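You operate a simulated robot arm through the tools that you are given. There is no shell and no other tool. Be economical: measure what you need, move in short steps, check, and stop when the job is done.

The job below is to be done with a simulated robot arm. You get a single attempt, and the scene is never put back.

TASK
Switch the parts wash off, move the blue banded sleeve to the white tray and drain the tub.
Fine: switch off first; rest the lid on the blue mat, then back on.
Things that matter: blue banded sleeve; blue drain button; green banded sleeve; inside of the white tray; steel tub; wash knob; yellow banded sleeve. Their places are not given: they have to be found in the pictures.

Only the result counts: the job must be done as asked and must still hold three seconds after the hand-in. Knocking over, shifting, dropping, spilling or breaking anything else fails it. Lids that push on must go on centred and level and be pressed home; caps that screw on are set level and turned clockwise until they are tight.

THE ROBOT
A 7-joint arm with a two-finger parallel gripper, fixed in place. Base frame: the origin is at the foot of the arm, x ahead of it, y to its left, z up. Lengths are in m, angles in degrees, forces in N, time in s.
With the tool pointing down near the work surface it reaches from about 0.24 to 0.62 m from the base axis. Its first joint turns from -66.0 to 66.0 degrees. Payload 2.6 kg.
The TCP is the grasp point between the finger pads, 0.03 m short of the fingertips. In the tool frame z runs along the fingers and y along their closing line. Largest opening 0.094 m; finger width 0.028, thickness 0.01; the body of the gripper, 0.05 by 0.096 m, starts 0.055 m behind the TCP.
Orientation is told as [roll, pitch, yaw] about the base's x, y, z axes, in that order, counted from this pose: with the fingers straight down and closing along the base's y, the tool's x points along the base's -x, its y along +y and its z along -z.

THE INTERFACE
- The arm moves only by the tool step_arm. Its argument "series" is a list of rows, each a list of 7 numbers: the shift along the tool's x, y, z in units of 40 mm (1.0 is 40 mm), then the turn, a rotation vector about the tool's x, y, z in units of 6 degrees (1.0 is 6 degrees), then the closure in counts, from 0 (fully open) to 255 (shut). In form: [[tx, ty, tz, wx, wy, wz, jaw], ...]. A call has 1 to 10 rows; each row shifts and turns the commanded pose from where the row before left it, along the tool's axes as they then stand. A call with a number of a shift or a turn outside -1 to 1 is refused whole. Rows are played at 5 a second. More than 0.05 m and 8.6 degrees between two rows, or a gripper value outside its range, and nothing of the call is played. Where a pose cannot be reached the arm comes as near as it can. A force on the tool above 40 N (or 10 N above the force at the start of the call, whichever is more), or a blocked arm, ends the call early, and 0.2 s more pass. The fingers move at their own pace (about 0.072 m/s each) and stop on an object; they squeeze with about 42 N. The grip force told is the motor's: it shows also when the fingers shut on nothing. Time passes only in rows, and 0.2 s behind the last, so rows that do not move let the fingers close. The reply holds the time, the measured pose of the TCP, the force on the tool along the base axes, the opening and the grip force, in the units named above and with some noise, with the torque about the TCP (base axes, N m) and any sound that the robot's microphone picked up.
- Cameras (640 x 400 px; columns grow to the right, rows downward): "scene" is fixed at [0.0332, 0.4293, 0.5627]; the picture's right is [-0.80, -0.61, 0.00], its down [-0.35, 0.46, -0.81] and it looks along [0.49, -0.65, -0.58] (base axes); focal length 316 px, centre (320, 200). "wrist" rides on the gripper at [0.076, 0.014, -0.103] in the tool frame; the picture's right is [-0.18, 0.98, 0.00], its down [-0.75, -0.14, -0.64] and it looks along [-0.63, -0.12, 0.77] (tool axes); focal length 243 px, centre (320, 200).
- snapshot(camera): a new picture of that camera. The clock stands still meanwhile.
- point_at(camera, pixels): for up to 12 pixels [column, row] of the newest picture of that camera ("zoom" is the newest enlarged one), the place [x, y, z] in the base frame of the surface seen there, good to about 0.002 m. The clock stands still meanwhile.
- inspect(camera, box): a new picture of the part [left, top, right, bottom] of that camera's present view, enlarged. The clock stands still meanwhile.
- sign_off(): hands the job in; it is judged then, once.

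Work in short steps. Measure before you move; look again where a grasp or a placing could have gone wrong, and mend it. You have 80 turns and 34 pictures in all, those below and enlarged ones among them. Open the gripper and draw the arm clear of the work before you hand the job in, unless the task says otherwise; then end with one line.

The tools are called after "Request:" by a JSON object that holds its "op" and its "data". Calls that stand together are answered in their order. step_arm: Moves the arm, as the interface text tells. Its arguments: {"type":"object","properties":{"series":{"type":"array","items":{"type":"array","items":{"type":"number"}}}},"required":["series"]} The other tools are called the same way: snapshot (camera) takes a picture; point_at (camera, pixels) gives the place of the surface under pixels of a picture; inspect (camera, box) takes an enlarged picture of a part of a camera's view; sign_off () hands the job in.

At the start:

```text
time_s: 0.0
tcp_pos: [0.3721, 0.1977, 0.3219]
ee_rot: [0.0, 0.0, 0.0]
ft_force: [0.5, -0.5, 0.3]
wrist_torque: [0.0, 0.03, -0.01]
grip_width: 0.094
gripper_force: 0.0
```

scene: 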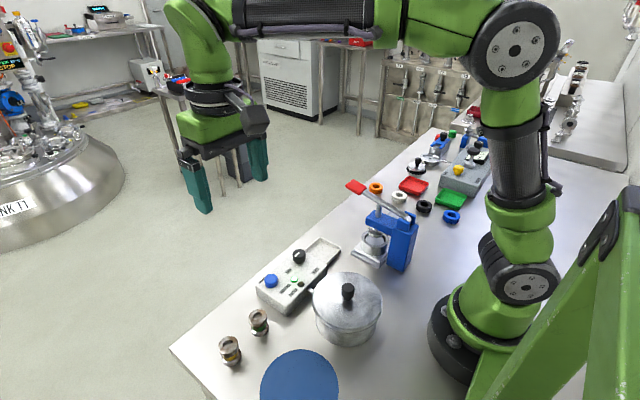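
wrist: 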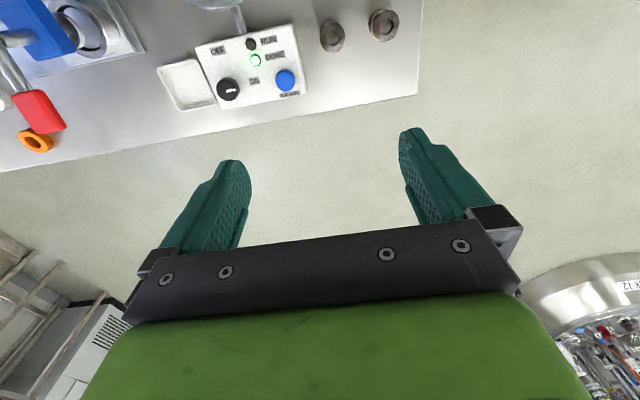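

The scene shows the tub with lid (347,305), the panel (300,275), sleeves at (230,350) and (259,322), and the blue mat (300,375). I enlarge the panel and tub area to measure.

Request:
{"op": "inspect", "data": {"camera": "scene", "box": [200, 230, 400, 400]}}

Request:
{"op": "inspect", "data": {"camera": "wrist", "box": [140, 0, 430, 130]}}

```text
2.35 times, centred on (300, 315) of scene
```

zoom: 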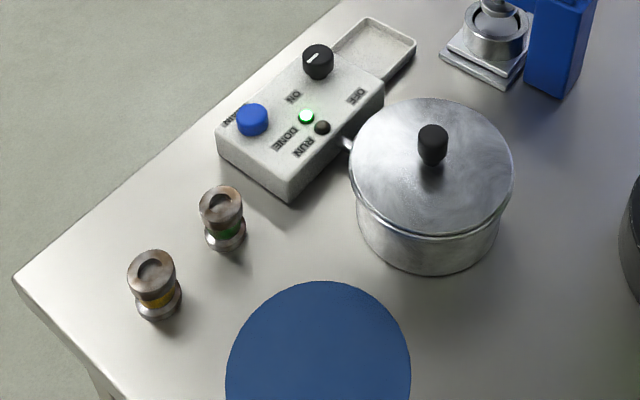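

```text
2.21 times, centred on (285, 65) of wrist
```

zoom: 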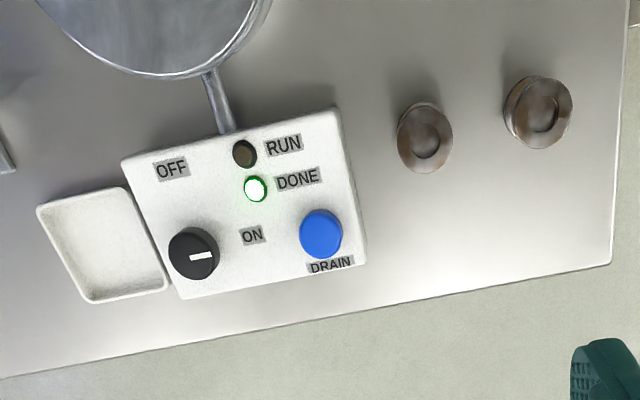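

The green and yellow sleeves stand outside, so the blue one should be in the tub. The knob's mark points at ON and DONE is lit. I measure the features.

Request:
{"op": "point_at", "data": {"camera": "zoom", "pixels": [[190, 252], [208, 256], [321, 230], [170, 168], [252, 236], [100, 245], [45, 208], [125, 190], [165, 288], [90, 300], [427, 142], [545, 112]]}}

Request:
{"op": "point_at", "data": {"camera": "scene", "pixels": [[348, 288], [348, 294], [312, 300], [381, 306], [345, 327], [345, 274], [300, 375], [325, 310], [320, 335], [348, 344], [262, 380], [338, 380]]}}

Request:
{"op": "inspect", "data": {"camera": "scene", "box": [290, 260, 400, 350]}}

```text
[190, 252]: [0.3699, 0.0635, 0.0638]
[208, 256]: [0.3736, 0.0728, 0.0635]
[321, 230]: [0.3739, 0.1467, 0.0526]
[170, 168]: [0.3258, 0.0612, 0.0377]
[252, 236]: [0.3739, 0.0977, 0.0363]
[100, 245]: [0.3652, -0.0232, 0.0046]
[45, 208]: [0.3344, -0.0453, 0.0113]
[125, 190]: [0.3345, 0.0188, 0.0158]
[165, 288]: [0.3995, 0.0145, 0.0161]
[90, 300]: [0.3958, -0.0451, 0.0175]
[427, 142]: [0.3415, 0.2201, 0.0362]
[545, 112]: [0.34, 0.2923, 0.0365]
```

```text
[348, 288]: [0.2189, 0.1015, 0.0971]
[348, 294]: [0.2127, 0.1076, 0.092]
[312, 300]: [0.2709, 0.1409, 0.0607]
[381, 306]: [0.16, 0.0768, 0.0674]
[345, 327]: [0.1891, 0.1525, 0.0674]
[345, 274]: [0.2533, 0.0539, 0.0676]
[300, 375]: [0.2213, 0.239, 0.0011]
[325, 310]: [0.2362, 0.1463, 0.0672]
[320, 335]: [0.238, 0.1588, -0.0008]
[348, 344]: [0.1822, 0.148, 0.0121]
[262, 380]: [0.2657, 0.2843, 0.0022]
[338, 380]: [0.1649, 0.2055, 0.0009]
```

```text
4.44 times, centred on (345, 305) of scene
```

zoom: 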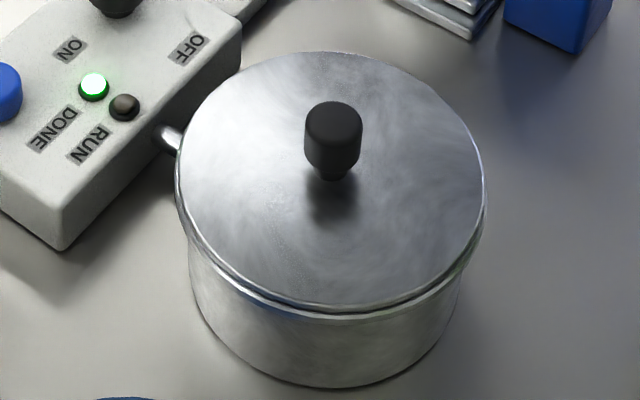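

Knob axis is about (0.370, 0.064), its top at z 0.064 and the panel at z 0.037. The mark has to go from ON (+y) to OFF (-x), which is counter-clockwise from above. I move above the knob with the jaws half closed.

Request:
{"op": "step_arm", "data": {"series": [[0, -0.84, 0.6, 0, 0, 0, 100], [0, -0.84, 0.6, 0, 0, 0, 100], [0, -0.84, 0.6, 0, 0, 0, 100], [0, -0.83, 0.6, 0, 0, 0, 100], [0, 0, 1, 0, 0, 0, 100], [0, 0, 0.9, 0, 0, 0, 100]]}}

Request:
{"op": "snapshot", "data": {"camera": "wrist"}}

Request:
{"op": "inspect", "data": {"camera": "scene", "box": [240, 220, 360, 320]}}

```text
time_s: 1.4
tcp_pos: [0.3708, 0.0656, 0.1514]
ee_rot: [0.1, 0.0, 0.0]
ft_force: [-0.8, 0.2, 0.0]
wrist_torque: [0.02, 0.01, 0.0]
grip_width: 0.0573
gripper_force: 0.2
```

```text
28 pictures are left
```

wrist: 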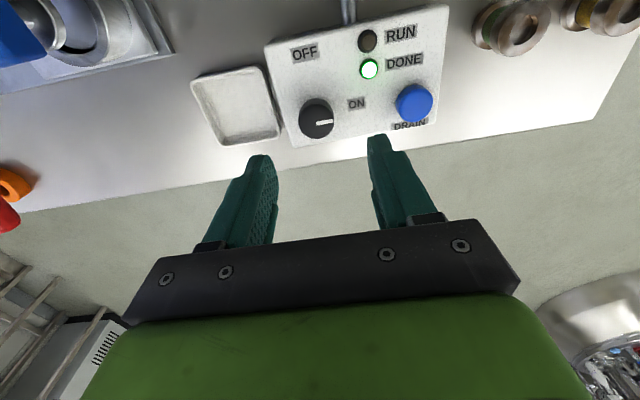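

```text
4.00 times, centred on (300, 270) of scene
```

zoom: 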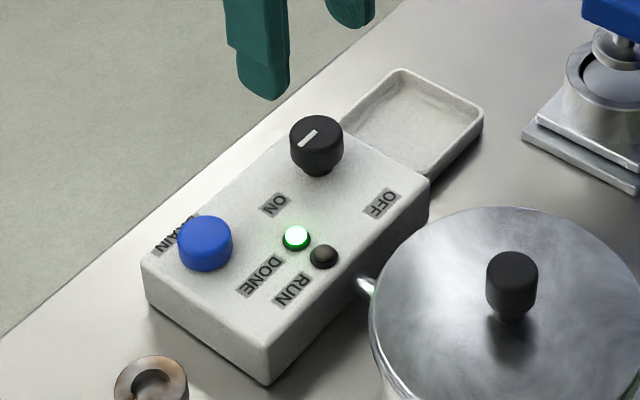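

The knob lies between the jaws in the wrist view at (316,118). I measure its top edges and the mark's ends, and the lid knob as well.

Request:
{"op": "point_at", "data": {"camera": "wrist", "pixels": [[318, 105], [303, 116], [331, 115], [318, 123], [330, 122], [413, 102]]}}

Request:
{"op": "point_at", "data": {"camera": "zoom", "pixels": [[315, 133], [300, 144], [315, 130], [291, 135], [342, 135], [513, 265], [512, 295], [488, 280], [537, 280], [512, 255]]}}

```text
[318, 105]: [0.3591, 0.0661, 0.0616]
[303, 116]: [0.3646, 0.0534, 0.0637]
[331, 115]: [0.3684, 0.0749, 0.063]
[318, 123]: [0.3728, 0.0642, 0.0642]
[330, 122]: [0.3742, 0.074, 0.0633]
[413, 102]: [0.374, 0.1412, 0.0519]
```

```text
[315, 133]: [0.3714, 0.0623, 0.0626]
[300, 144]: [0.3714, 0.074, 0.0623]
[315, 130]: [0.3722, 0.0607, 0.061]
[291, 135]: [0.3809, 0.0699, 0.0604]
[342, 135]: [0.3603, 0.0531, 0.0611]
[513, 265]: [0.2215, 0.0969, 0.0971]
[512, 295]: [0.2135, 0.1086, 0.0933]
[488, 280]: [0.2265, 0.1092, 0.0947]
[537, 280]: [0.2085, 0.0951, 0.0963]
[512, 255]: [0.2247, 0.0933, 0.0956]
```

Knob centre is (0.370, 0.063) with a diameter of about 26 mm. I go down to TCP z 0.071 and close.

Request:
{"op": "step_arm", "data": {"series": [[0.02, -0.06, 0.8, 0, 0, 0, 100], [0, 0, 0.7, 0, 0, 0, 100], [0, 0, 0.5, 0, 0, 0, 100], [0, 0, 0, 0, 0, 0, 100], [0, 0, 0, 0, 0, 0, 255], [0, 0, 0, 0, 0, 0, 255], [0, 0, 0, 0, 0, 0, 255]]}}

```text
time_s: 3.0
tcp_pos: [0.3687, 0.0622, 0.0733]
ee_rot: [0.1, -0.1, 0.0]
ft_force: [2.6, -2.0, -6.2]
wrist_torque: [0.03, -0.28, -0.01]
grip_width: 0.0298
gripper_force: 45.4
```

Gripped at 30 mm. I turn counter-clockwise in two stages, reading the torque.

Request:
{"op": "step_arm", "data": {"series": [[0, 0, 0, 0, 0, -1, 255], [0, 0, 0, 0, 0, -1, 255], [0, 0, 0, 0, 0, -1, 255], [0, 0, 0, 0, 0, -1, 255], [0, 0, 0, 0, 0, -1, 255], [0, 0, 0, 0, 0, -1, 255], [0, 0, 0, 0, 0, -1, 255]]}}

Request:
{"op": "inspect", "data": {"camera": "scene", "box": [240, 220, 360, 320]}}

```text
time_s: 4.0
tcp_pos: [0.3708, 0.0612, 0.0735]
ee_rot: [0.2, 0.1, 22.1]
ft_force: [-2.7, 0.1, 0.5]
wrist_torque: [0.06, -0.51, 0.0]
grip_width: 0.0296
gripper_force: 45.3
stopped in row 4: the force on the tool passed its limit at 43 N (the readings are from after the stop); the commanded pose is now the measured one
```

```text
4.00 times, centred on (300, 270) of scene
```

zoom: 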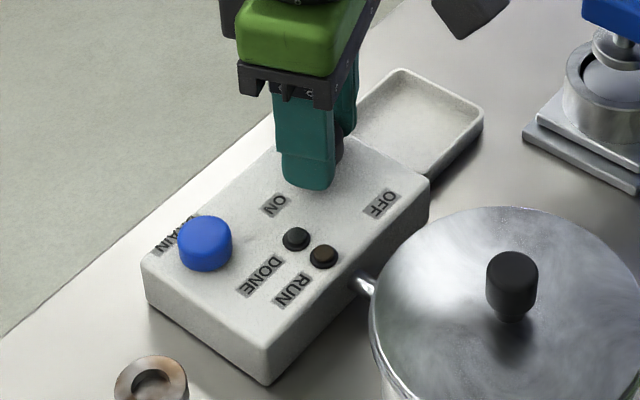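

The DONE lamp is now dark after 22°, and the force limit stopped the turn. I open, rise and look at the knob's mark.

Request:
{"op": "step_arm", "data": {"series": [[0, 0, 0, 0, 0, 0, 100], [0, 0, 0, 0, 0, 0, 100], [0, 0, -0.7, 0, 0, 0, 100], [0, 0, -1, 0, 0, 0, 100], [0, 0, -0.4, 0, 0, 0, 100]]}}

Request:
{"op": "inspect", "data": {"camera": "scene", "box": [240, 220, 360, 320]}}

```text
time_s: 5.2
tcp_pos: [0.3689, 0.0621, 0.1568]
ee_rot: [0.0, 0.1, 22.1]
ft_force: [-1.5, -0.2, 0.2]
wrist_torque: [-0.02, 0.04, 0.0]
grip_width: 0.0571
gripper_force: 0.0
```

```text
4.00 times, centred on (300, 270) of scene
```

zoom: 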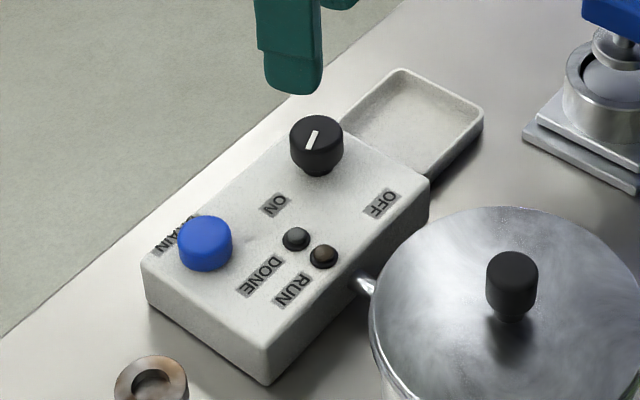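

The knob turned only about 22°, so it still has to reach OFF. I measure the top again to centre the jaws better before continuing.

Request:
{"op": "point_at", "data": {"camera": "zoom", "pixels": [[315, 132], [307, 149], [293, 134], [341, 134], [316, 118], [317, 156], [292, 150], [343, 150], [316, 168]]}}

Request:
{"op": "inspect", "data": {"camera": "wrist", "box": [160, 0, 480, 200]}}

```text
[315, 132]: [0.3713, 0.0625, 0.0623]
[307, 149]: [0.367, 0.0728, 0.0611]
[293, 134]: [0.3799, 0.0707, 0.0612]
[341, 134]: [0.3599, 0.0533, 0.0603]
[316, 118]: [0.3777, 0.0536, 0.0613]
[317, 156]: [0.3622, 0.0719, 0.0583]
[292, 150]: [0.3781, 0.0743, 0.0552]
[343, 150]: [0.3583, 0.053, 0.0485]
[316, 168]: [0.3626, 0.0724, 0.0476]
```

```text
2.00 times, centred on (320, 100) of wrist
```

zoom: 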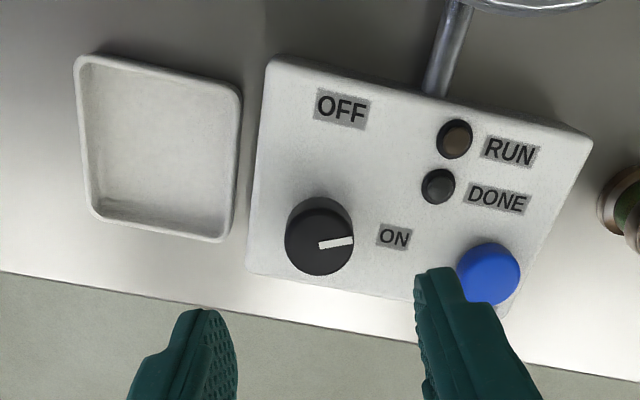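

The mark is at about 22°, and the top's centre is (0.370, 0.0625). I re-grip there, shifted 1 mm in +x, and turn in smaller steps.

Request:
{"op": "step_arm", "data": {"series": [[-0.03, 0, 0.9, 0, 0, 0, 100], [0, 0, 0.8, 0, 0, 0, 100], [0, 0, 0.36, 0, 0, 0, 100], [0, 0, 0, 0, 0, 0, 100], [0, 0, 0, 0, 0, 0, 255], [0, 0, 0, 0, 0, 0, 255], [0, 0, 0, 0, 0, 0, 255]]}}

Request:
{"op": "step_arm", "data": {"series": [[0, 0, 0, 0, 0, -0.5, 255], [0, 0, 0, 0, 0, -0.5, 255], [0, 0, 0, 0, 0, -0.5, 255], [0, 0, 0, 0, 0, -0.5, 255], [0, 0, 0, 0, 0, -0.5, 255], [0, 0, 0, 0, 0, -0.5, 255], [0, 0, 0, 0, 0, -0.5, 255], [0, 0, 0, 0, 0, -0.5, 255]]}}

```text
time_s: 6.8
tcp_pos: [0.3715, 0.0617, 0.074]
ee_rot: [0.1, 0.1, 22.2]
ft_force: [-1.6, 9.8, -5.2]
wrist_torque: [0.14, -0.23, 0.0]
grip_width: 0.0297
gripper_force: 44.2
```

```text
time_s: 8.6
tcp_pos: [0.3712, 0.0595, 0.0749]
ee_rot: [0.2, 0.0, 46.1]
ft_force: [-13.0, 2.9, 12.2]
wrist_torque: [-0.61, 1.04, 0.02]
grip_width: 0.0296
gripper_force: 45.0
```

The turn works but strain builds up. I open and re-grip at the centre in place, then go on.

Request:
{"op": "step_arm", "data": {"series": [[0, 0, 0, 0, 0, 0, 120], [0, 0, 0, 0, 0, 0, 120], [0, 0, 0, 0, 0, 0, 120]]}}

```text
time_s: 9.4
tcp_pos: [0.3721, 0.0607, 0.0753]
ee_rot: [0.1, 0.0, 46.0]
ft_force: [0.7, 0.0, -0.2]
wrist_torque: [0.03, 0.0, 0.0]
grip_width: 0.0496
gripper_force: 0.1
```

Freed, TCP is about 2.7 mm off along the closing line. I correct that, re-grip and turn on.

Request:
{"op": "step_arm", "data": {"series": [[0, 0.067, 0.04, 0, 0, 0, 120], [0, 0, 0, 0, 0, 0, 255], [0, 0, 0, 0, 0, 0, 255], [0, 0, 0, 0, 0, 0, 255], [0, 0, 0, 0, 0, -0.5, 255], [0, 0, 0, 0, 0, -0.5, 255], [0, 0, 0, 0, 0, -0.5, 255], [0, 0, 0, 0, 0, -0.5, 255], [0, 0, 0, 0, 0, -0.5, 255], [0, 0, 0, 0, 0, -0.5, 255]]}}

Request:
{"op": "step_arm", "data": {"series": [[0, 0, 0, 0, 0, -0.5, 255], [0, 0, 0, 0, 0, -0.5, 255], [0, 0, 0, 0, 0, -0.5, 255], [0, 0, 0, 0, 0, -0.5, 255]]}}

```text
time_s: 11.6
tcp_pos: [0.3709, 0.0614, 0.0729]
ee_rot: [-0.2, 0.1, 63.9]
ft_force: [12.1, -26.4, 6.5]
wrist_torque: [0.33, -0.64, -0.02]
grip_width: 0.0295
gripper_force: 44.7
```

```text
time_s: 12.6
tcp_pos: [0.3722, 0.0595, 0.0734]
ee_rot: [-0.3, 0.2, 75.9]
ft_force: [14.8, -27.3, 15.6]
wrist_torque: [-0.11, -0.23, -0.01]
grip_width: 0.0294
gripper_force: 44.6
```

Yaw is 76° with force building sideways. I release, rise and look at the mark.

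Request:
{"op": "step_arm", "data": {"series": [[0, 0, 0, 0, 0, 0, 100], [0, 0, 0, 0, 0, 0, 100], [0, 0, -0.7, 0, 0, 0, 100], [0, 0, -1, 0, 0, 0, 100], [0, 0, -0.4, 0, 0, 0, 100]]}}

Request:
{"op": "inspect", "data": {"camera": "scene", "box": [240, 220, 360, 320]}}

```text
time_s: 13.8
tcp_pos: [0.3692, 0.0641, 0.1552]
ee_rot: [0.1, 0.0, 76.2]
ft_force: [0.0, -0.5, 0.1]
wrist_torque: [0.0, 0.02, -0.03]
grip_width: 0.0572
gripper_force: 0.1
```

```text
4.00 times, centred on (300, 270) of scene
```

zoom: 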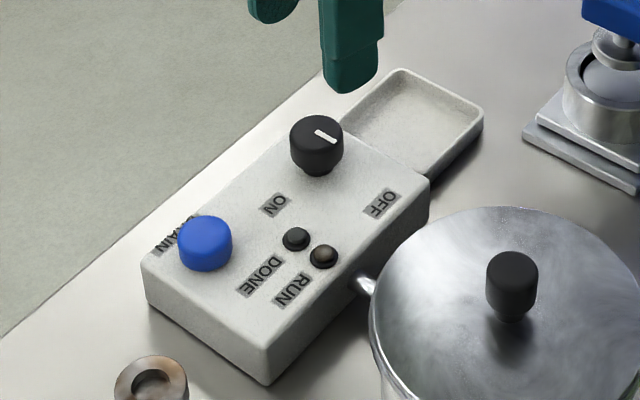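

I measure the mark's direction.

Request:
{"op": "point_at", "data": {"camera": "zoom", "pixels": [[318, 132], [334, 140], [382, 204]]}}

```text
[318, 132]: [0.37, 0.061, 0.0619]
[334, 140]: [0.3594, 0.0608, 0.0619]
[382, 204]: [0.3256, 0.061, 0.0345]
```

The mark points exactly to OFF (-x). Next is the lid: I turn to yaw 30 and rise, ready to go over the lid knob at (0.219, 0.100).

Request:
{"op": "step_arm", "data": {"series": [[0, 0, -0.2, 0, 0, 0.96, 80], [0, 0, -0.2, 0, 0, 0.96, 80], [0, 0, -0.2, 0, 0, 0.96, 80], [0, 0, -0.2, 0, 0, 0.96, 80], [0, 0, 0, 0, 0, 0.96, 80], [0, 0, 0, 0, 0, 0.96, 80], [0, 0, 0, 0, 0, 0.96, 80], [0, 0, 0, 0, 0, 0.96, 80]]}}

```text
time_s: 15.6
tcp_pos: [0.368, 0.0631, 0.1892]
ee_rot: [0.1, 0.0, 29.9]
ft_force: [-0.6, 0.6, -0.5]
wrist_torque: [-0.02, 0.01, 0.0]
grip_width: 0.0644
gripper_force: 0.1
```

Now I move across to above the lid knob.

Request:
{"op": "step_arm", "data": {"series": [[0.69, 0.665, 0, 0, 0, 0, 80], [0.69, 0.665, 0, 0, 0, 0, 80], [0.69, 0.665, 0, 0, 0, 0, 80], [0.69, 0.665, 0, 0, 0, 0, 80], [0, 0, 0.6, 0, 0, 0, 80]]}}

Request:
{"op": "snapshot", "data": {"camera": "wrist"}}

Request:
{"op": "snapshot", "data": {"camera": "scene"}}

```text
time_s: 16.8
tcp_pos: [0.2203, 0.1009, 0.1631]
ee_rot: [0.1, 0.0, 30.0]
ft_force: [1.0, -0.3, -0.2]
wrist_torque: [0.01, 0.03, -0.01]
grip_width: 0.0644
gripper_force: 0.0
```

```text
22 pictures are left
```

wrist: 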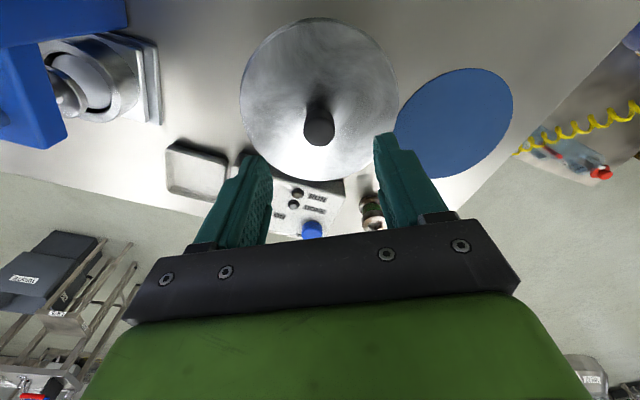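

```text
21 pictures are left
```

scene: 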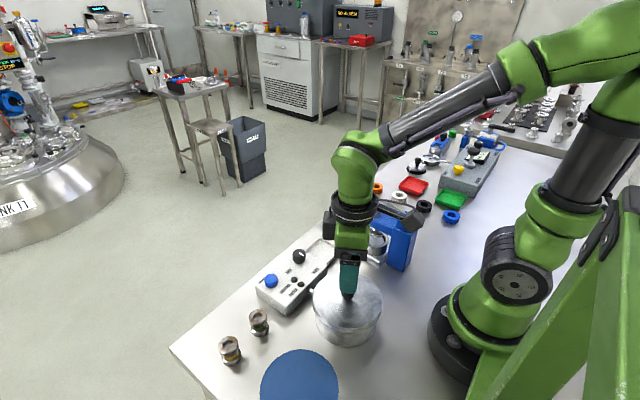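

The lid knob is at (319,125) in the wrist view and the mat at (455,122). I measure both.

Request:
{"op": "point_at", "data": {"camera": "wrist", "pixels": [[319, 130], [306, 126], [333, 126], [319, 117], [319, 143], [240, 90], [398, 90], [310, 18], [395, 125], [513, 100], [470, 68], [430, 177]]}}

```text
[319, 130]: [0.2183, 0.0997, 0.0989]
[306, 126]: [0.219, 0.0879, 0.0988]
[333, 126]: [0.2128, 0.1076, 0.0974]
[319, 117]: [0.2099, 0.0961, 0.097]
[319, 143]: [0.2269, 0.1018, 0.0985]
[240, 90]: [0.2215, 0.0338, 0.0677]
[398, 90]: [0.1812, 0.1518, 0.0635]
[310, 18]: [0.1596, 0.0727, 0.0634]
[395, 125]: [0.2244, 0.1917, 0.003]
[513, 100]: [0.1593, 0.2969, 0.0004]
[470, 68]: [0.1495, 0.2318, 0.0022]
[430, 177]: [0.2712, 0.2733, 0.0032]
```

Knob centre is (0.2175, 0.0985), top z 0.098; mat centre is about (0.210, 0.248). I descend to TCP z 0.103 and grip the lid knob.

Request:
{"op": "step_arm", "data": {"series": [[0.09, -0.02, 0.8, 0, 0, 0, 80], [0, 0, 0.5, 0, 0, 0, 80], [0, 0, 0.22, 0, 0, 0, 80], [0, 0, 0, 0, 0, 0, 80], [0, 0, 0, 0, 0, 0, 255], [0, 0, 0, 0, 0, 0, 255], [0, 0, 0, 0, 0, 0, 255], [0, 0, 0, 0, 0, 0, 255]]}}

```text
time_s: 18.6
tcp_pos: [0.2177, 0.0977, 0.1042]
ee_rot: [0.0, 0.0, 30.0]
ft_force: [0.2, 0.7, -0.5]
wrist_torque: [0.03, -0.01, -0.03]
grip_width: 0.023
gripper_force: 41.6
heard: snap
```

Gripped at 23 mm; a snap was heard. I lift slowly and check.

Request:
{"op": "step_arm", "data": {"series": [[0, 0, -0.2, 0, 0, 0, 255], [0, 0, -0.3, 0, 0, 0, 255], [0, 0, -0.4, 0, 0, 0, 255]]}}

Request:
{"op": "snapshot", "data": {"camera": "scene"}}

```text
time_s: 19.4
tcp_pos: [0.218, 0.0982, 0.1393]
ee_rot: [0.1, 0.1, 29.9]
ft_force: [0.1, 0.4, -0.9]
wrist_torque: [0.0, 0.02, 0.0]
grip_width: 0.0228
gripper_force: 42.3
```

```text
20 pictures are left
```

scene: 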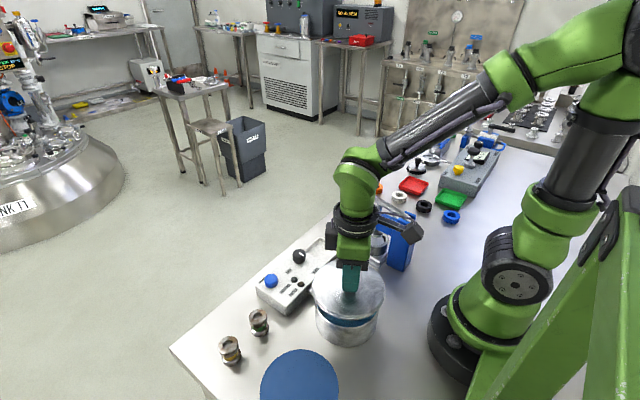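

The lid is free (about 1 N). I lift it higher and carry it over the mat.

Request:
{"op": "step_arm", "data": {"series": [[0, 0, -0.7, 0, 0, 0, 255], [0, 0, -0.7, 0, 0, 0, 255], [-0.34, 0.67, 0, 0, 0, 0, 255], [-0.34, 0.67, 0, 0, 0, 0, 255], [-0.34, 0.67, 0, 0, 0, 0, 255], [-0.34, 0.67, 0, 0, 0, 0, 255], [-0.34, 0.67, 0, 0, 0, 0, 255], [0, 0, 0.8, 0, 0, 0, 255], [0, 0, 0.8, 0, 0, 0, 255]]}}

Request:
{"op": "snapshot", "data": {"camera": "scene"}}

```text
time_s: 21.4
tcp_pos: [0.2095, 0.2481, 0.1348]
ee_rot: [0.2, 0.0, 30.1]
ft_force: [0.5, -0.4, -1.3]
wrist_torque: [0.02, -0.01, -0.02]
grip_width: 0.023
gripper_force: 42.4
```

```text
19 pictures are left
```

scene: 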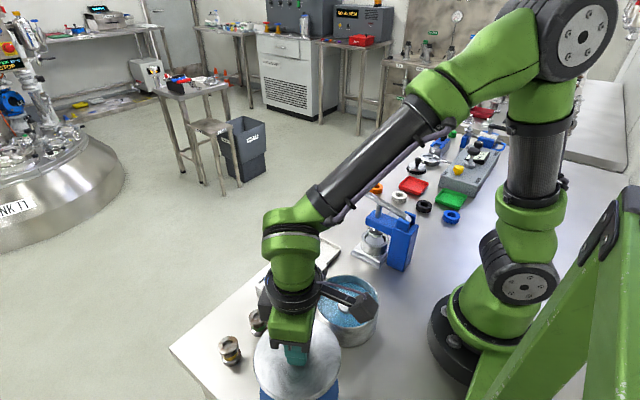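

The lid is centred over the mat. I lower it, slowly at the end, watching the force.

Request:
{"op": "step_arm", "data": {"series": [[0, 0, 0.8, 0, 0, 0, 255], [0, 0, 0.7, 0, 0, 0, 255], [0, 0, 0.2, 0, 0, 0, 255], [0, 0, 0.1, 0, 0, 0, 255]]}}

```text
time_s: 22.4
tcp_pos: [0.2108, 0.2485, 0.0589]
ee_rot: [0.1, -0.1, 30.1]
ft_force: [-0.7, -0.1, -1.6]
wrist_torque: [0.01, 0.0, 0.01]
grip_width: 0.0226
gripper_force: 42.4
```

No contact yet at TCP z 0.059; I go down in 2 mm steps.

Request:
{"op": "step_arm", "data": {"series": [[0, 0, 0.06, 0, 0, 0, 255], [0, 0, 0.06, 0, 0, 0, 255], [0, 0, 0.06, 0, 0, 0, 255]]}}

Request:
{"op": "inspect", "data": {"camera": "scene", "box": [220, 280, 400, 400]}}

```text
time_s: 23.2
tcp_pos: [0.2097, 0.248, 0.0525]
ee_rot: [0.1, 0.0, 30.1]
ft_force: [-0.1, -0.1, -0.8]
wrist_torque: [0.0, 0.03, -0.02]
grip_width: 0.0229
gripper_force: 42.1
```

```text
3.33 times, centred on (310, 340) of scene
```

zoom: 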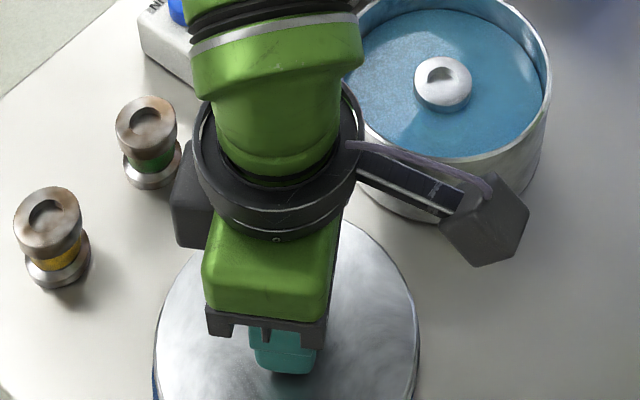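

Still free. The sleeve is seen in the tub. I keep lowering in small steps.

Request:
{"op": "step_arm", "data": {"series": [[0, 0, 0.06, 0, 0, 0, 255], [0, 0, 0.06, 0, 0, 0, 255], [0, 0, 0.06, 0, 0, 0, 255]]}}

```text
time_s: 24.0
tcp_pos: [0.2087, 0.2491, 0.0474]
ee_rot: [0.1, 0.0, 30.0]
ft_force: [-4.1, -4.6, 18.6]
wrist_torque: [0.05, 0.04, 0.03]
grip_width: 0.0227
gripper_force: 41.8
```

Contact at 19 N, TCP z about 0.048. I ease up 1 mm, open and rise.

Request:
{"op": "step_arm", "data": {"series": [[0, 0, -0.03, 0, 0, 0, 255], [0, 0, 0, 0, 0, 0, 120], [0, 0, 0, 0, 0, 0, 120], [0, 0, -0.5, 0, 0, 0, 120], [0, 0, -1, 0, 0, 0, 120], [0, 0, -1, 0, 0, 0, 120], [0, 0, -1, 0, 0, 0, 120]]}}

```text
time_s: 25.6
tcp_pos: [0.2092, 0.2457, 0.1866]
ee_rot: [0.2, 0.2, 30.0]
ft_force: [-0.3, -0.2, 0.0]
wrist_torque: [-0.01, 0.02, 0.0]
grip_width: 0.0495
gripper_force: 0.0
```

I look at the tub now, before moving over it.

Request:
{"op": "inspect", "data": {"camera": "scene", "box": [230, 260, 400, 400]}}

Request:
{"op": "snapshot", "data": {"camera": "wrist"}}

```text
2.86 times, centred on (315, 330) of scene
```

zoom: 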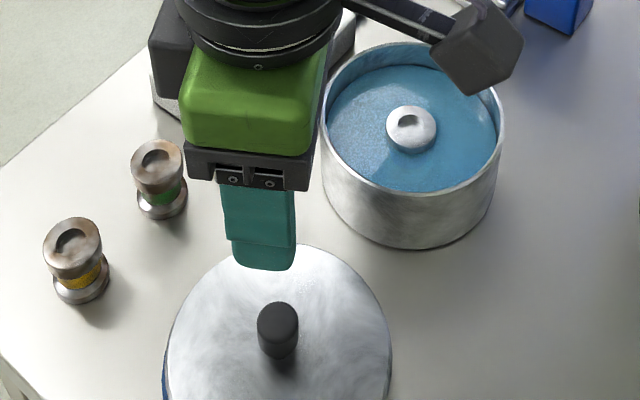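

```text
16 pictures are left
```

wrist: 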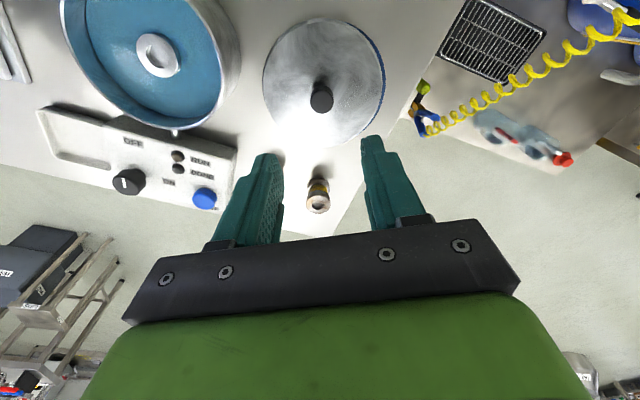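

The lid rests on the mat. I measure the sleeve top, liquid level, rim, and the lid knob.

Request:
{"op": "point_at", "data": {"camera": "zoom", "pixels": [[411, 113], [386, 127], [436, 127], [411, 141], [411, 150], [360, 130], [321, 130], [503, 125], [410, 192], [135, 165], [183, 165], [278, 312]]}}

Request:
{"op": "point_at", "data": {"camera": "wrist", "pixels": [[158, 60], [137, 54], [180, 54], [160, 76], [158, 35], [100, 60], [69, 30], [236, 60], [160, 128], [322, 100]]}}

```text
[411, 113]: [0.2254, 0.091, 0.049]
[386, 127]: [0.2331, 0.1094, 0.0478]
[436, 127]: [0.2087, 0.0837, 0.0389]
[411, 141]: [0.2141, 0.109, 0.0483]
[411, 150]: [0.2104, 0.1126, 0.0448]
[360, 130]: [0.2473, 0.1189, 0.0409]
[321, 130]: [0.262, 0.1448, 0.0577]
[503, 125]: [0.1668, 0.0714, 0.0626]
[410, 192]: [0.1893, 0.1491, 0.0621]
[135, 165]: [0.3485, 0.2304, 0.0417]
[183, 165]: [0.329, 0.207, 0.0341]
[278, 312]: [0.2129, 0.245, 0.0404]
```

```text
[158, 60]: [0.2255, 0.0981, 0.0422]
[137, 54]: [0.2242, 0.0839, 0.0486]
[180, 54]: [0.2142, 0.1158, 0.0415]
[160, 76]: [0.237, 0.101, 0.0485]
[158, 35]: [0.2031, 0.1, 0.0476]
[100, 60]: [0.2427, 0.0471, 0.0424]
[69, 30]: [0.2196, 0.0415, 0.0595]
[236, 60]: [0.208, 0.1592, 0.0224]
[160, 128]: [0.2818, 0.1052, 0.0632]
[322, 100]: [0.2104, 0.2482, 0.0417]
```

Sleeve top is at z 0.0485, centre about (0.220, 0.0995), diameter about 30 mm; the liquid is at 0.041. I move above it.

Request:
{"op": "step_arm", "data": {"series": [[0.395, -0.8275, 0, 0, 0, 0, 80], [0.395, -0.8275, 0, 0, 0, 0, 80], [0.395, -0.8275, 0, 0, 0, 0, 80], [0.395, -0.8275, 0, 0, 0, 0, 80], [0, 0, 0.9, 0, 0, 0, 80], [0, 0, 0.7, 0, 0, 0, 80]]}}

Request:
{"op": "snapshot", "data": {"camera": "wrist"}}

```text
time_s: 27.0
tcp_pos: [0.2181, 0.099, 0.1224]
ee_rot: [0.1, 0.0, 30.0]
ft_force: [1.2, -0.7, 0.3]
wrist_torque: [-0.01, 0.01, 0.01]
grip_width: 0.0643
gripper_force: 0.1
```

```text
15 pictures are left
```

wrist: 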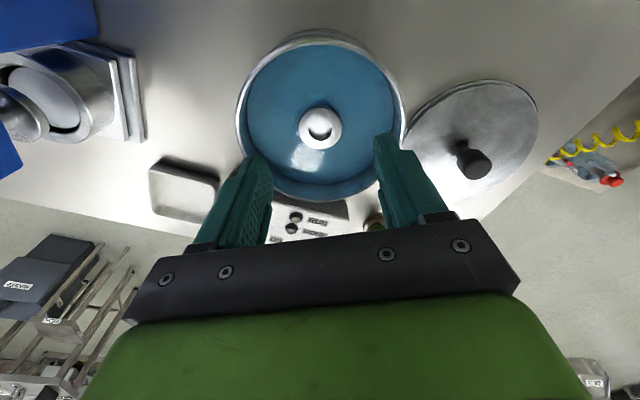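

Request:
{"op": "point_at", "data": {"camera": "wrist", "pixels": [[320, 112], [301, 128], [340, 128], [320, 143], [320, 136]]}}

```text
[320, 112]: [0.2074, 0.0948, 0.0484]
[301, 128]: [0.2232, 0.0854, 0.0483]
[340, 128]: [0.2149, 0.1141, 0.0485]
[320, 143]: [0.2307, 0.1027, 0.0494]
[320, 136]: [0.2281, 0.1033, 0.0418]
```

The sleeve centre is (0.219, 0.0995), nearly under the TCP. I descend to z 0.056 and close.

Request:
{"op": "step_arm", "data": {"series": [[-0.03, 0, 0.8, 0, 0, 0, 80], [0, 0, 0.5, 0, 0, 0, 80], [0, 0, 0.36, 0, 0, 0, 80], [0, 0, 0, 0, 0, 0, 80], [0, 0, 0, 0, 0, 0, 255], [0, 0, 0, 0, 0, 0, 255], [0, 0, 0, 0, 0, 0, 255]]}}

Request:
{"op": "step_arm", "data": {"series": [[0, 0, -0.3, 0, 0, 0, 255], [0, 0, -0.7, 0, 0, 0, 255], [0, 0, -0.8, 0, 0, 0, 255], [0, 0, -0.5, 0, 0, 0, 255]]}}

Request:
{"op": "inspect", "data": {"camera": "scene", "box": [270, 200, 420, 350]}}

```text
time_s: 28.6
tcp_pos: [0.2228, 0.1007, 0.0582]
ee_rot: [0.1, 0.0, 30.0]
ft_force: [1.0, -0.5, 0.2]
wrist_torque: [-0.01, -0.02, -0.04]
grip_width: 0.0329
gripper_force: 42.1
```

```text
time_s: 29.6
tcp_pos: [0.2202, 0.1015, 0.1471]
ee_rot: [0.1, 0.1, 29.9]
ft_force: [0.1, 0.6, -1.0]
wrist_torque: [0.04, 0.01, -0.02]
grip_width: 0.0327
gripper_force: 42.3
```

```text
2.67 times, centred on (345, 275) of scene
```

zoom: 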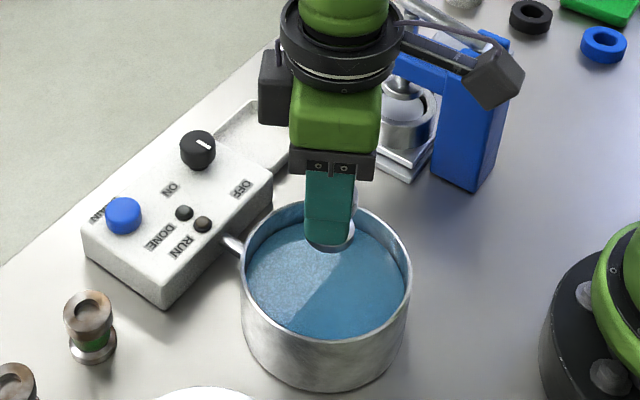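

The sleeve is held (33 mm). I measure the tray's corners and the nearby blue press to plan a clear approach.

Request:
{"op": "point_at", "data": {"camera": "zoom", "pixels": [[250, 108], [252, 140], [225, 130], [283, 160], [400, 95], [385, 145], [410, 170], [480, 45], [440, 180], [440, 80], [497, 45], [400, 55]]}}

Request:
{"op": "snapshot", "data": {"camera": "wrist"}}

```text
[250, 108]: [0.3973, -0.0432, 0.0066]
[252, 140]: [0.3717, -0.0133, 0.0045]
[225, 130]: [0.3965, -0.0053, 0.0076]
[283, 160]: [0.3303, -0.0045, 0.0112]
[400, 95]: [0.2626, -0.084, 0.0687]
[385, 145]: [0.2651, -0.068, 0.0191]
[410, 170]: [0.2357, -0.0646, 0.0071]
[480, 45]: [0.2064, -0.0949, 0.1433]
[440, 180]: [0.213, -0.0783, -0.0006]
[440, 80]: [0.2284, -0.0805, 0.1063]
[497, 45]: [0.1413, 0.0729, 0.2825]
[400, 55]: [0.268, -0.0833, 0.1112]
```

```text
13 pictures are left
```

wrist: 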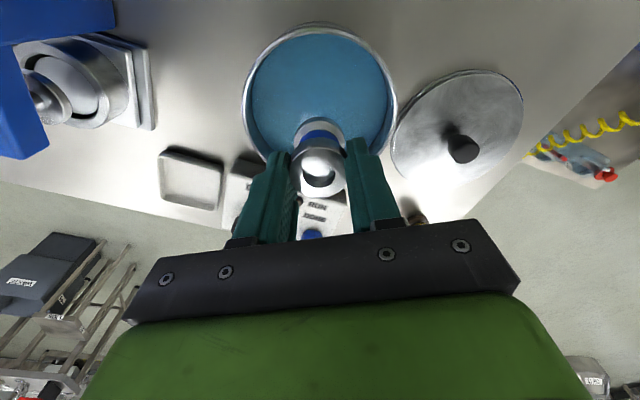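

The blue band is visible at (320,130). I check where the press's red lever is before moving to the tray.

Request:
{"op": "snapshot", "data": {"camera": "scene"}}

Request:
{"op": "point_at", "data": {"camera": "wrist", "pixels": [[160, 155], [222, 165], [217, 208], [163, 195], [190, 178], [20, 150], [125, 100]]}}

```text
12 pictures are left
```

scene: 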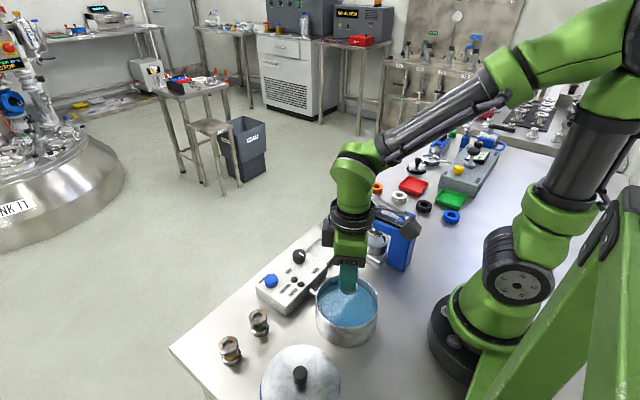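

```text
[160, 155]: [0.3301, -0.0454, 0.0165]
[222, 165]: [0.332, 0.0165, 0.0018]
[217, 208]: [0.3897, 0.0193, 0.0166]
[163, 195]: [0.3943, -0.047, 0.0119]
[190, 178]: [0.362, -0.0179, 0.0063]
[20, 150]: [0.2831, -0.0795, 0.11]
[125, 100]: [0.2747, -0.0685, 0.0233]
```

The lever end lies near (0.334, -0.106, 0.16), so at yaw 0 there are about 4 cm clear. I rise and turn to yaw 0, holding the sleeve over the tub.

Request:
{"op": "step_arm", "data": {"series": [[0, 0, -0.15, 0, 0, 1, 255], [0, 0, -0.15, 0, 0, 1, 255], [0, 0, -0.15, 0, 0, 1, 255], [0, 0, -0.15, 0, 0, 1, 255], [0, 0, 0, 0, 0, 1, 255]]}}

```text
time_s: 30.8
tcp_pos: [0.221, 0.1006, 0.1716]
ee_rot: [0.1, 0.2, -0.2]
ft_force: [-0.5, -0.9, -0.9]
wrist_torque: [0.0, 0.03, -0.01]
grip_width: 0.0326
gripper_force: 41.6
```

Now across to the tray centre (0.364, -0.015).

Request:
{"op": "step_arm", "data": {"series": [[-0.715, -0.578, 0, 0, 0, 0, 255], [-0.715, -0.578, 0, 0, 0, 0, 255], [-0.715, -0.578, 0, 0, 0, 0, 255], [-0.715, -0.578, 0, 0, 0, 0, 255], [-0.715, -0.578, 0, 0, 0, 0, 255], [0, 0, 0.6, 0, 0, 0, 255], [0, 0, 0.6, 0, 0, 0, 255], [0, 0, 0.6, 0, 0, 0, 255]]}}

Request:
{"op": "inspect", "data": {"camera": "scene", "box": [260, 150, 400, 290]}}

Request:
{"op": "snapshot", "data": {"camera": "wrist"}}

```text
time_s: 32.6
tcp_pos: [0.3641, -0.0146, 0.1005]
ee_rot: [0.1, 0.0, 0.0]
ft_force: [-0.1, 0.7, -2.0]
wrist_torque: [-0.02, -0.01, -0.02]
grip_width: 0.0326
gripper_force: 41.9
```

```text
2.86 times, centred on (330, 220) of scene
```

zoom: 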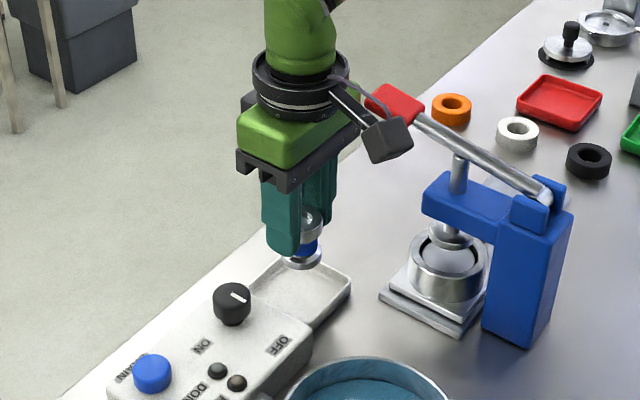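

```text
10 pictures are left
```

wrist: 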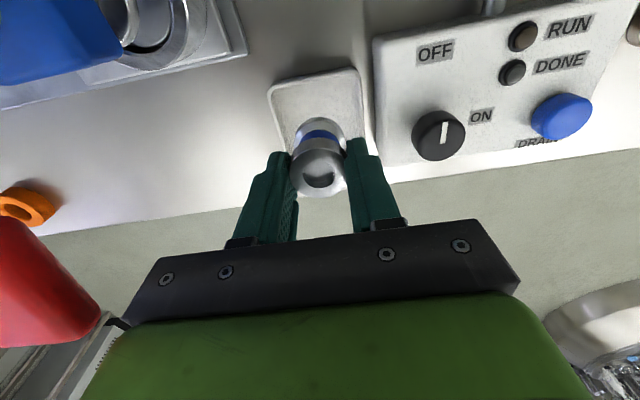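

The sleeve hangs straight over the tray and the lever is clear of the hand. I lower to just above the tray floor.

Request:
{"op": "step_arm", "data": {"series": [[0, 0, 0.5, 0, 0, 0, 255], [0, 0, 0.4, 0, 0, 0, 255], [0, 0, 0.2, 0, 0, 0, 255], [0, 0, 0.06, 0, 0, 0, 255], [0, 0, 0.04, 0, 0, 0, 255]]}}

```text
time_s: 33.8
tcp_pos: [0.3676, -0.0134, 0.0529]
ee_rot: [0.0, -0.2, 0.1]
ft_force: [-8.5, -5.8, 35.7]
wrist_torque: [-0.15, 0.25, 0.02]
grip_width: 0.0329
gripper_force: 41.5
```

Contact already at TCP z 0.053. I ease up 2 mm and look before letting go.

Request:
{"op": "step_arm", "data": {"series": [[0, 0, -0.06, 0, 0, 0, 255], [0, 0, 0, 0, 0, 0, 255]]}}

Request:
{"op": "inspect", "data": {"camera": "scene", "box": [280, 200, 360, 290]}}

```text
time_s: 34.4
tcp_pos: [0.3636, -0.0126, 0.0544]
ee_rot: [0.2, 0.3, 0.1]
ft_force: [0.0, 0.2, -1.1]
wrist_torque: [-0.04, 0.03, 0.0]
grip_width: 0.0325
gripper_force: 42.5
```

```text
4.44 times, centred on (320, 245) of scene
```

zoom: 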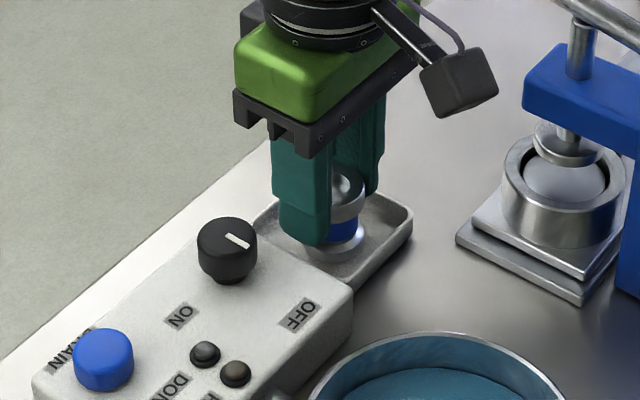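

The sleeve stands inside the tray. I lower 1 mm, open only to 41 mm because of the panel beside it, and rise.

Request:
{"op": "step_arm", "data": {"series": [[0, 0, 0.03, 0, 0, 0, 255], [0, 0, 0, 0, 0, 0, 255], [0, 0, 0, 0, 0, 0, 144], [0, 0, 0, 0, 0, 0, 144], [0, 0, 0, 0, 0, 0, 144], [0, 0, -0.3, 0, 0, 0, 144], [0, 0, -0.7, 0, 0, 0, 144], [0, 0, -1, 0, 0, 0, 144], [0, 0, -1, 0, 0, 0, 144]]}}

Request:
{"op": "snapshot", "data": {"camera": "wrist"}}

```text
time_s: 36.4
tcp_pos: [0.3689, -0.0144, 0.1722]
ee_rot: [0.2, 0.1, -0.1]
ft_force: [0.8, 0.7, 1.2]
wrist_torque: [0.03, -0.02, 0.0]
grip_width: 0.041
gripper_force: 0.1
```

```text
8 pictures are left
```

wrist: 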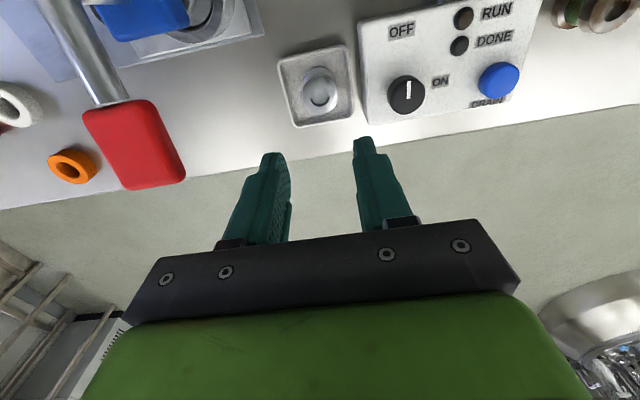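

The sleeve stands upright in the tray at (319,90). Next the drain button at (0.374, 0.144), top z 0.0525: I move above it with the fingers shut.

Request:
{"op": "step_arm", "data": {"series": [[-0.03, 0.79, 0, 0, 0, 0, 255], [-0.03, 0.79, 0, 0, 0, 0, 255], [-0.03, 0.79, 0, 0, 0, 0, 255], [-0.03, 0.79, 0, 0, 0, 0, 255], [-0.01, 0.79, 0, 0, 0, 0, 255], [0, 0, 0.9, 0, 0, 0, 255], [0, 0, 0.9, 0, 0, 0, 255]]}}

Request:
{"op": "step_arm", "data": {"series": [[0, 0, 0.2, 0, 0, 0, 255], [0, 0, 0.1, 0, 0, 0, 255], [0, 0, 0.1, 0, 0, 0, 255], [0, 0, 0.1, 0, 0, 0, 255]]}}

```text
time_s: 38.0
tcp_pos: [0.3713, 0.1464, 0.1008]
ee_rot: [0.1, 0.0, -0.1]
ft_force: [-0.8, 0.2, -0.8]
wrist_torque: [0.02, 0.0, 0.01]
grip_width: 0.0
gripper_force: 33.0
```

```text
time_s: 39.0
tcp_pos: [0.3708, 0.1454, 0.0827]
ee_rot: [0.1, 0.2, 0.0]
ft_force: [0.2, -0.2, -0.3]
wrist_torque: [-0.03, 0.0, -0.01]
grip_width: 0.0001
gripper_force: 33.2
```

The tip is right at the button top. I press in 2 mm steps.

Request:
{"op": "step_arm", "data": {"series": [[-0.05, 0, 0.05, 0, 0, 0, 255], [0, 0, 0.05, 0, 0, 0, 255], [0, 0, 0.05, 0, 0, 0, 255], [0, 0, 0, 0, 0, 0, 255]]}}

```text
time_s: 40.0
tcp_pos: [0.3731, 0.1457, 0.075]
ee_rot: [0.1, 0.1, -0.1]
ft_force: [0.1, 0.3, 2.0]
wrist_torque: [0.0, -0.03, 0.0]
grip_width: 0.0
gripper_force: 33.4
heard: click
```

A click was heard at 2 N. I hold briefly, rise clear and look at the tub.

Request:
{"op": "step_arm", "data": {"series": [[0, 0, 0, 0, 0, 0, 255], [0, 0, 0, 0, 0, 0, 255], [0, 0, -0.6, 0, 0, 0, 255], [0, 0, -1, 0, 0, 0, 255], [0, 0, -1, 0, 0, 0, 255], [0, 0, -0.3, 0, 0, 0, 255]]}}

Request:
{"op": "snapshot", "data": {"camera": "scene"}}

```text
time_s: 41.4
tcp_pos: [0.3723, 0.1454, 0.1931]
ee_rot: [-0.1, 0.1, -0.1]
ft_force: [0.9, -0.3, 0.4]
wrist_torque: [0.0, 0.0, 0.05]
grip_width: 0.0
gripper_force: 32.9
```

```text
7 pictures are left
```

scene: 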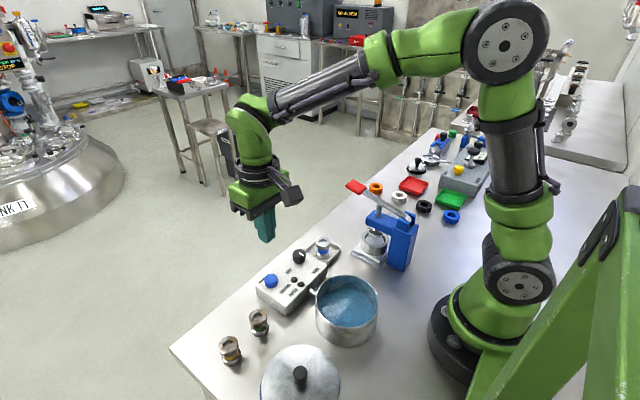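

I measure the liquid level at (348,305) and the lid on the mat.

Request:
{"op": "point_at", "data": {"camera": "scene", "pixels": [[348, 305], [340, 310], [358, 300], [300, 370], [300, 378], [290, 376], [309, 376], [300, 348], [262, 380], [340, 380], [316, 292], [378, 298]]}}

```text
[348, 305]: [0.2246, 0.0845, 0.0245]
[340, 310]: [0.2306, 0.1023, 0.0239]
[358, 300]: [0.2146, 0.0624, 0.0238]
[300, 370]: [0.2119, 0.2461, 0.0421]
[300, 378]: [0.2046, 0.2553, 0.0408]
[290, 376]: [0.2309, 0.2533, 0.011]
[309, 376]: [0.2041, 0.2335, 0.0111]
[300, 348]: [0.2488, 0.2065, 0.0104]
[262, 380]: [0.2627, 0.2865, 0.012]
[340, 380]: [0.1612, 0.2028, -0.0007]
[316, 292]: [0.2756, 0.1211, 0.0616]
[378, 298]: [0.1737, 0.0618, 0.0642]
```

The level fell from 0.041 to 0.024, so the tub is draining. I turn to yaw 30 and then go over the lid on the mat.

Request:
{"op": "step_arm", "data": {"series": [[0, 0, 0, 0, 0, -1, 100], [0, 0, 0, 0, 0, -1, 100], [0, 0, 0, 0, 0, -1, 100], [0, 0, 0, 0, 0, -1, 100], [0, 0, 0, 0, 0, -1, 100], [0.45, 0.852, 0, 0, 0, 0, 100], [0.45, 0.852, 0, 0, 0, 0, 100], [0.45, 0.852, 0, 0, 0, 0, 100], [0.45, 0.852, 0, 0, 0, 0, 100], [0.45, 0.852, 0, 0, 0, 0, 100]]}}

Request:
{"op": "step_arm", "data": {"series": [[0, 0, 0.9, 0, 0, 0, 100], [0, 0, 0.9, 0, 0, 0, 100], [0, 0, 0, 0, 0, 0, 100]]}}

Request:
{"op": "snapshot", "data": {"camera": "wrist"}}

```text
time_s: 43.6
tcp_pos: [0.2089, 0.2487, 0.1919]
ee_rot: [0.0, 0.0, 29.9]
ft_force: [-0.7, 0.7, 0.7]
wrist_torque: [-0.01, -0.06, -0.01]
grip_width: 0.0573
gripper_force: 0.0
```

```text
time_s: 44.4
tcp_pos: [0.2073, 0.2472, 0.1214]
ee_rot: [0.1, 0.0, 30.0]
ft_force: [0.1, -0.1, 0.3]
wrist_torque: [0.0, -0.02, -0.01]
grip_width: 0.0574
gripper_force: 0.1
```

```text
6 pictures are left
```

wrist: 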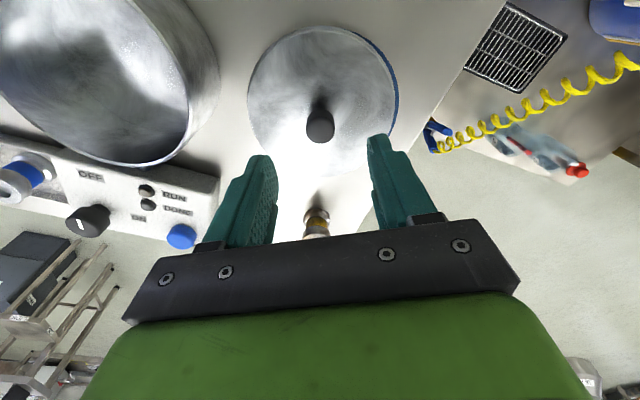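

The tub is now empty. I measure the lid knob and the tub rim.

Request:
{"op": "point_at", "data": {"camera": "wrist", "pixels": [[320, 128], [307, 126], [334, 126], [320, 116], [320, 140], [216, 60], [130, 166], [205, 120], [60, 150]]}}

```text
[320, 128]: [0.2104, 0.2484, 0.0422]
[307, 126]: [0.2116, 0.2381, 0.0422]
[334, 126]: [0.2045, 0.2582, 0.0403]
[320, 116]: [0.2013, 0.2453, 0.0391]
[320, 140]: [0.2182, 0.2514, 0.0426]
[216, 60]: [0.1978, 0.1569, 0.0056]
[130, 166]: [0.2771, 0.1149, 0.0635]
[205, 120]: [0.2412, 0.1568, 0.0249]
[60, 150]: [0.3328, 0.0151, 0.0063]
```

Knob centre (0.209, 0.248). I descend to TCP z 0.048 and grip.

Request:
{"op": "step_arm", "data": {"series": [[-0.03, 0, 0.9, 0, 0, 0, 100], [0, 0, 0.6, 0, 0, 0, 100], [0, 0, 0.32, 0, 0, 0, 100], [0, 0, 0, 0, 0, 0, 100], [0, 0, 0, 0, 0, 0, 255], [0, 0, 0, 0, 0, 0, 255], [0, 0, 0, 0, 0, 0, 255], [0, 0, 0, 0, 0, 0, 255]]}}

Request:
{"op": "step_arm", "data": {"series": [[0, 0, -0.3, 0, 0, 0, 255], [0, 0, -0.8, 0, 0, 0, 255], [0, 0, -1, 0, 0, 0, 255], [0, 0, -1, 0, 0, 0, 255], [0, 0, 0, 0, 0, 0, 255]]}}

```text
time_s: 46.2
tcp_pos: [0.2085, 0.2469, 0.0479]
ee_rot: [0.1, 0.1, 30.0]
ft_force: [-1.1, 0.4, 0.2]
wrist_torque: [0.04, 0.16, -0.01]
grip_width: 0.0232
gripper_force: 42.1
```

```text
time_s: 47.4
tcp_pos: [0.2081, 0.2476, 0.1699]
ee_rot: [0.1, 0.1, 30.0]
ft_force: [0.3, -1.0, -2.4]
wrist_torque: [-0.02, -0.01, 0.01]
grip_width: 0.0229
gripper_force: 42.1
```

The lid is up. I carry it back over the tub to (0.2177, 0.098) and lower to 2 cm above.

Request:
{"op": "step_arm", "data": {"series": [[0.333, -0.672, 0, 0, 0, 0, 255], [0.333, -0.672, 0, 0, 0, 0, 255], [0.333, -0.672, 0, 0, 0, 0, 255], [0.333, -0.672, 0, 0, 0, 0, 255], [0.333, -0.672, 0, 0, 0, 0, 255], [0, 0, 0.7, 0, 0, 0, 255], [0, 0, 0.4, 0, 0, 0, 255], [0, 0, 0, 0, 0, 0, 255]]}}

Request:
{"op": "inspect", "data": {"camera": "scene", "box": [270, 230, 420, 370]}}

```text
time_s: 49.2
tcp_pos: [0.2207, 0.0982, 0.1248]
ee_rot: [0.1, 0.2, 29.9]
ft_force: [1.1, -0.3, -2.2]
wrist_torque: [0.0, 0.01, 0.0]
grip_width: 0.0227
gripper_force: 42.2
```

```text
2.86 times, centred on (345, 300) of scene
```

zoom: 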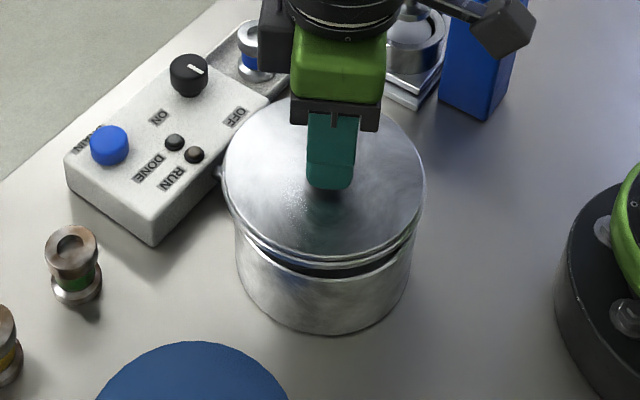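

The lid looks level and centred. I lower to just above contact, taking a second position reading.

Request:
{"op": "step_arm", "data": {"series": [[0, 0, 0.3, 0, 0, 0, 255], [0, 0, 0, 0, 0, 0, 255]]}}

Request:
{"op": "step_arm", "data": {"series": [[0, 0, 0, 0, 0, 0, 255]]}}

```text
time_s: 49.8
tcp_pos: [0.2202, 0.098, 0.1152]
ee_rot: [0.1, 0.0, 30.1]
ft_force: [-0.2, -0.8, -0.9]
wrist_torque: [0.01, 0.01, 0.02]
grip_width: 0.023
gripper_force: 41.8
```

```text
time_s: 50.2
tcp_pos: [0.2213, 0.098, 0.1157]
ee_rot: [0.1, 0.1, 30.0]
ft_force: [0.7, -0.6, -1.4]
wrist_torque: [0.01, -0.02, -0.02]
grip_width: 0.0231
gripper_force: 41.7
```

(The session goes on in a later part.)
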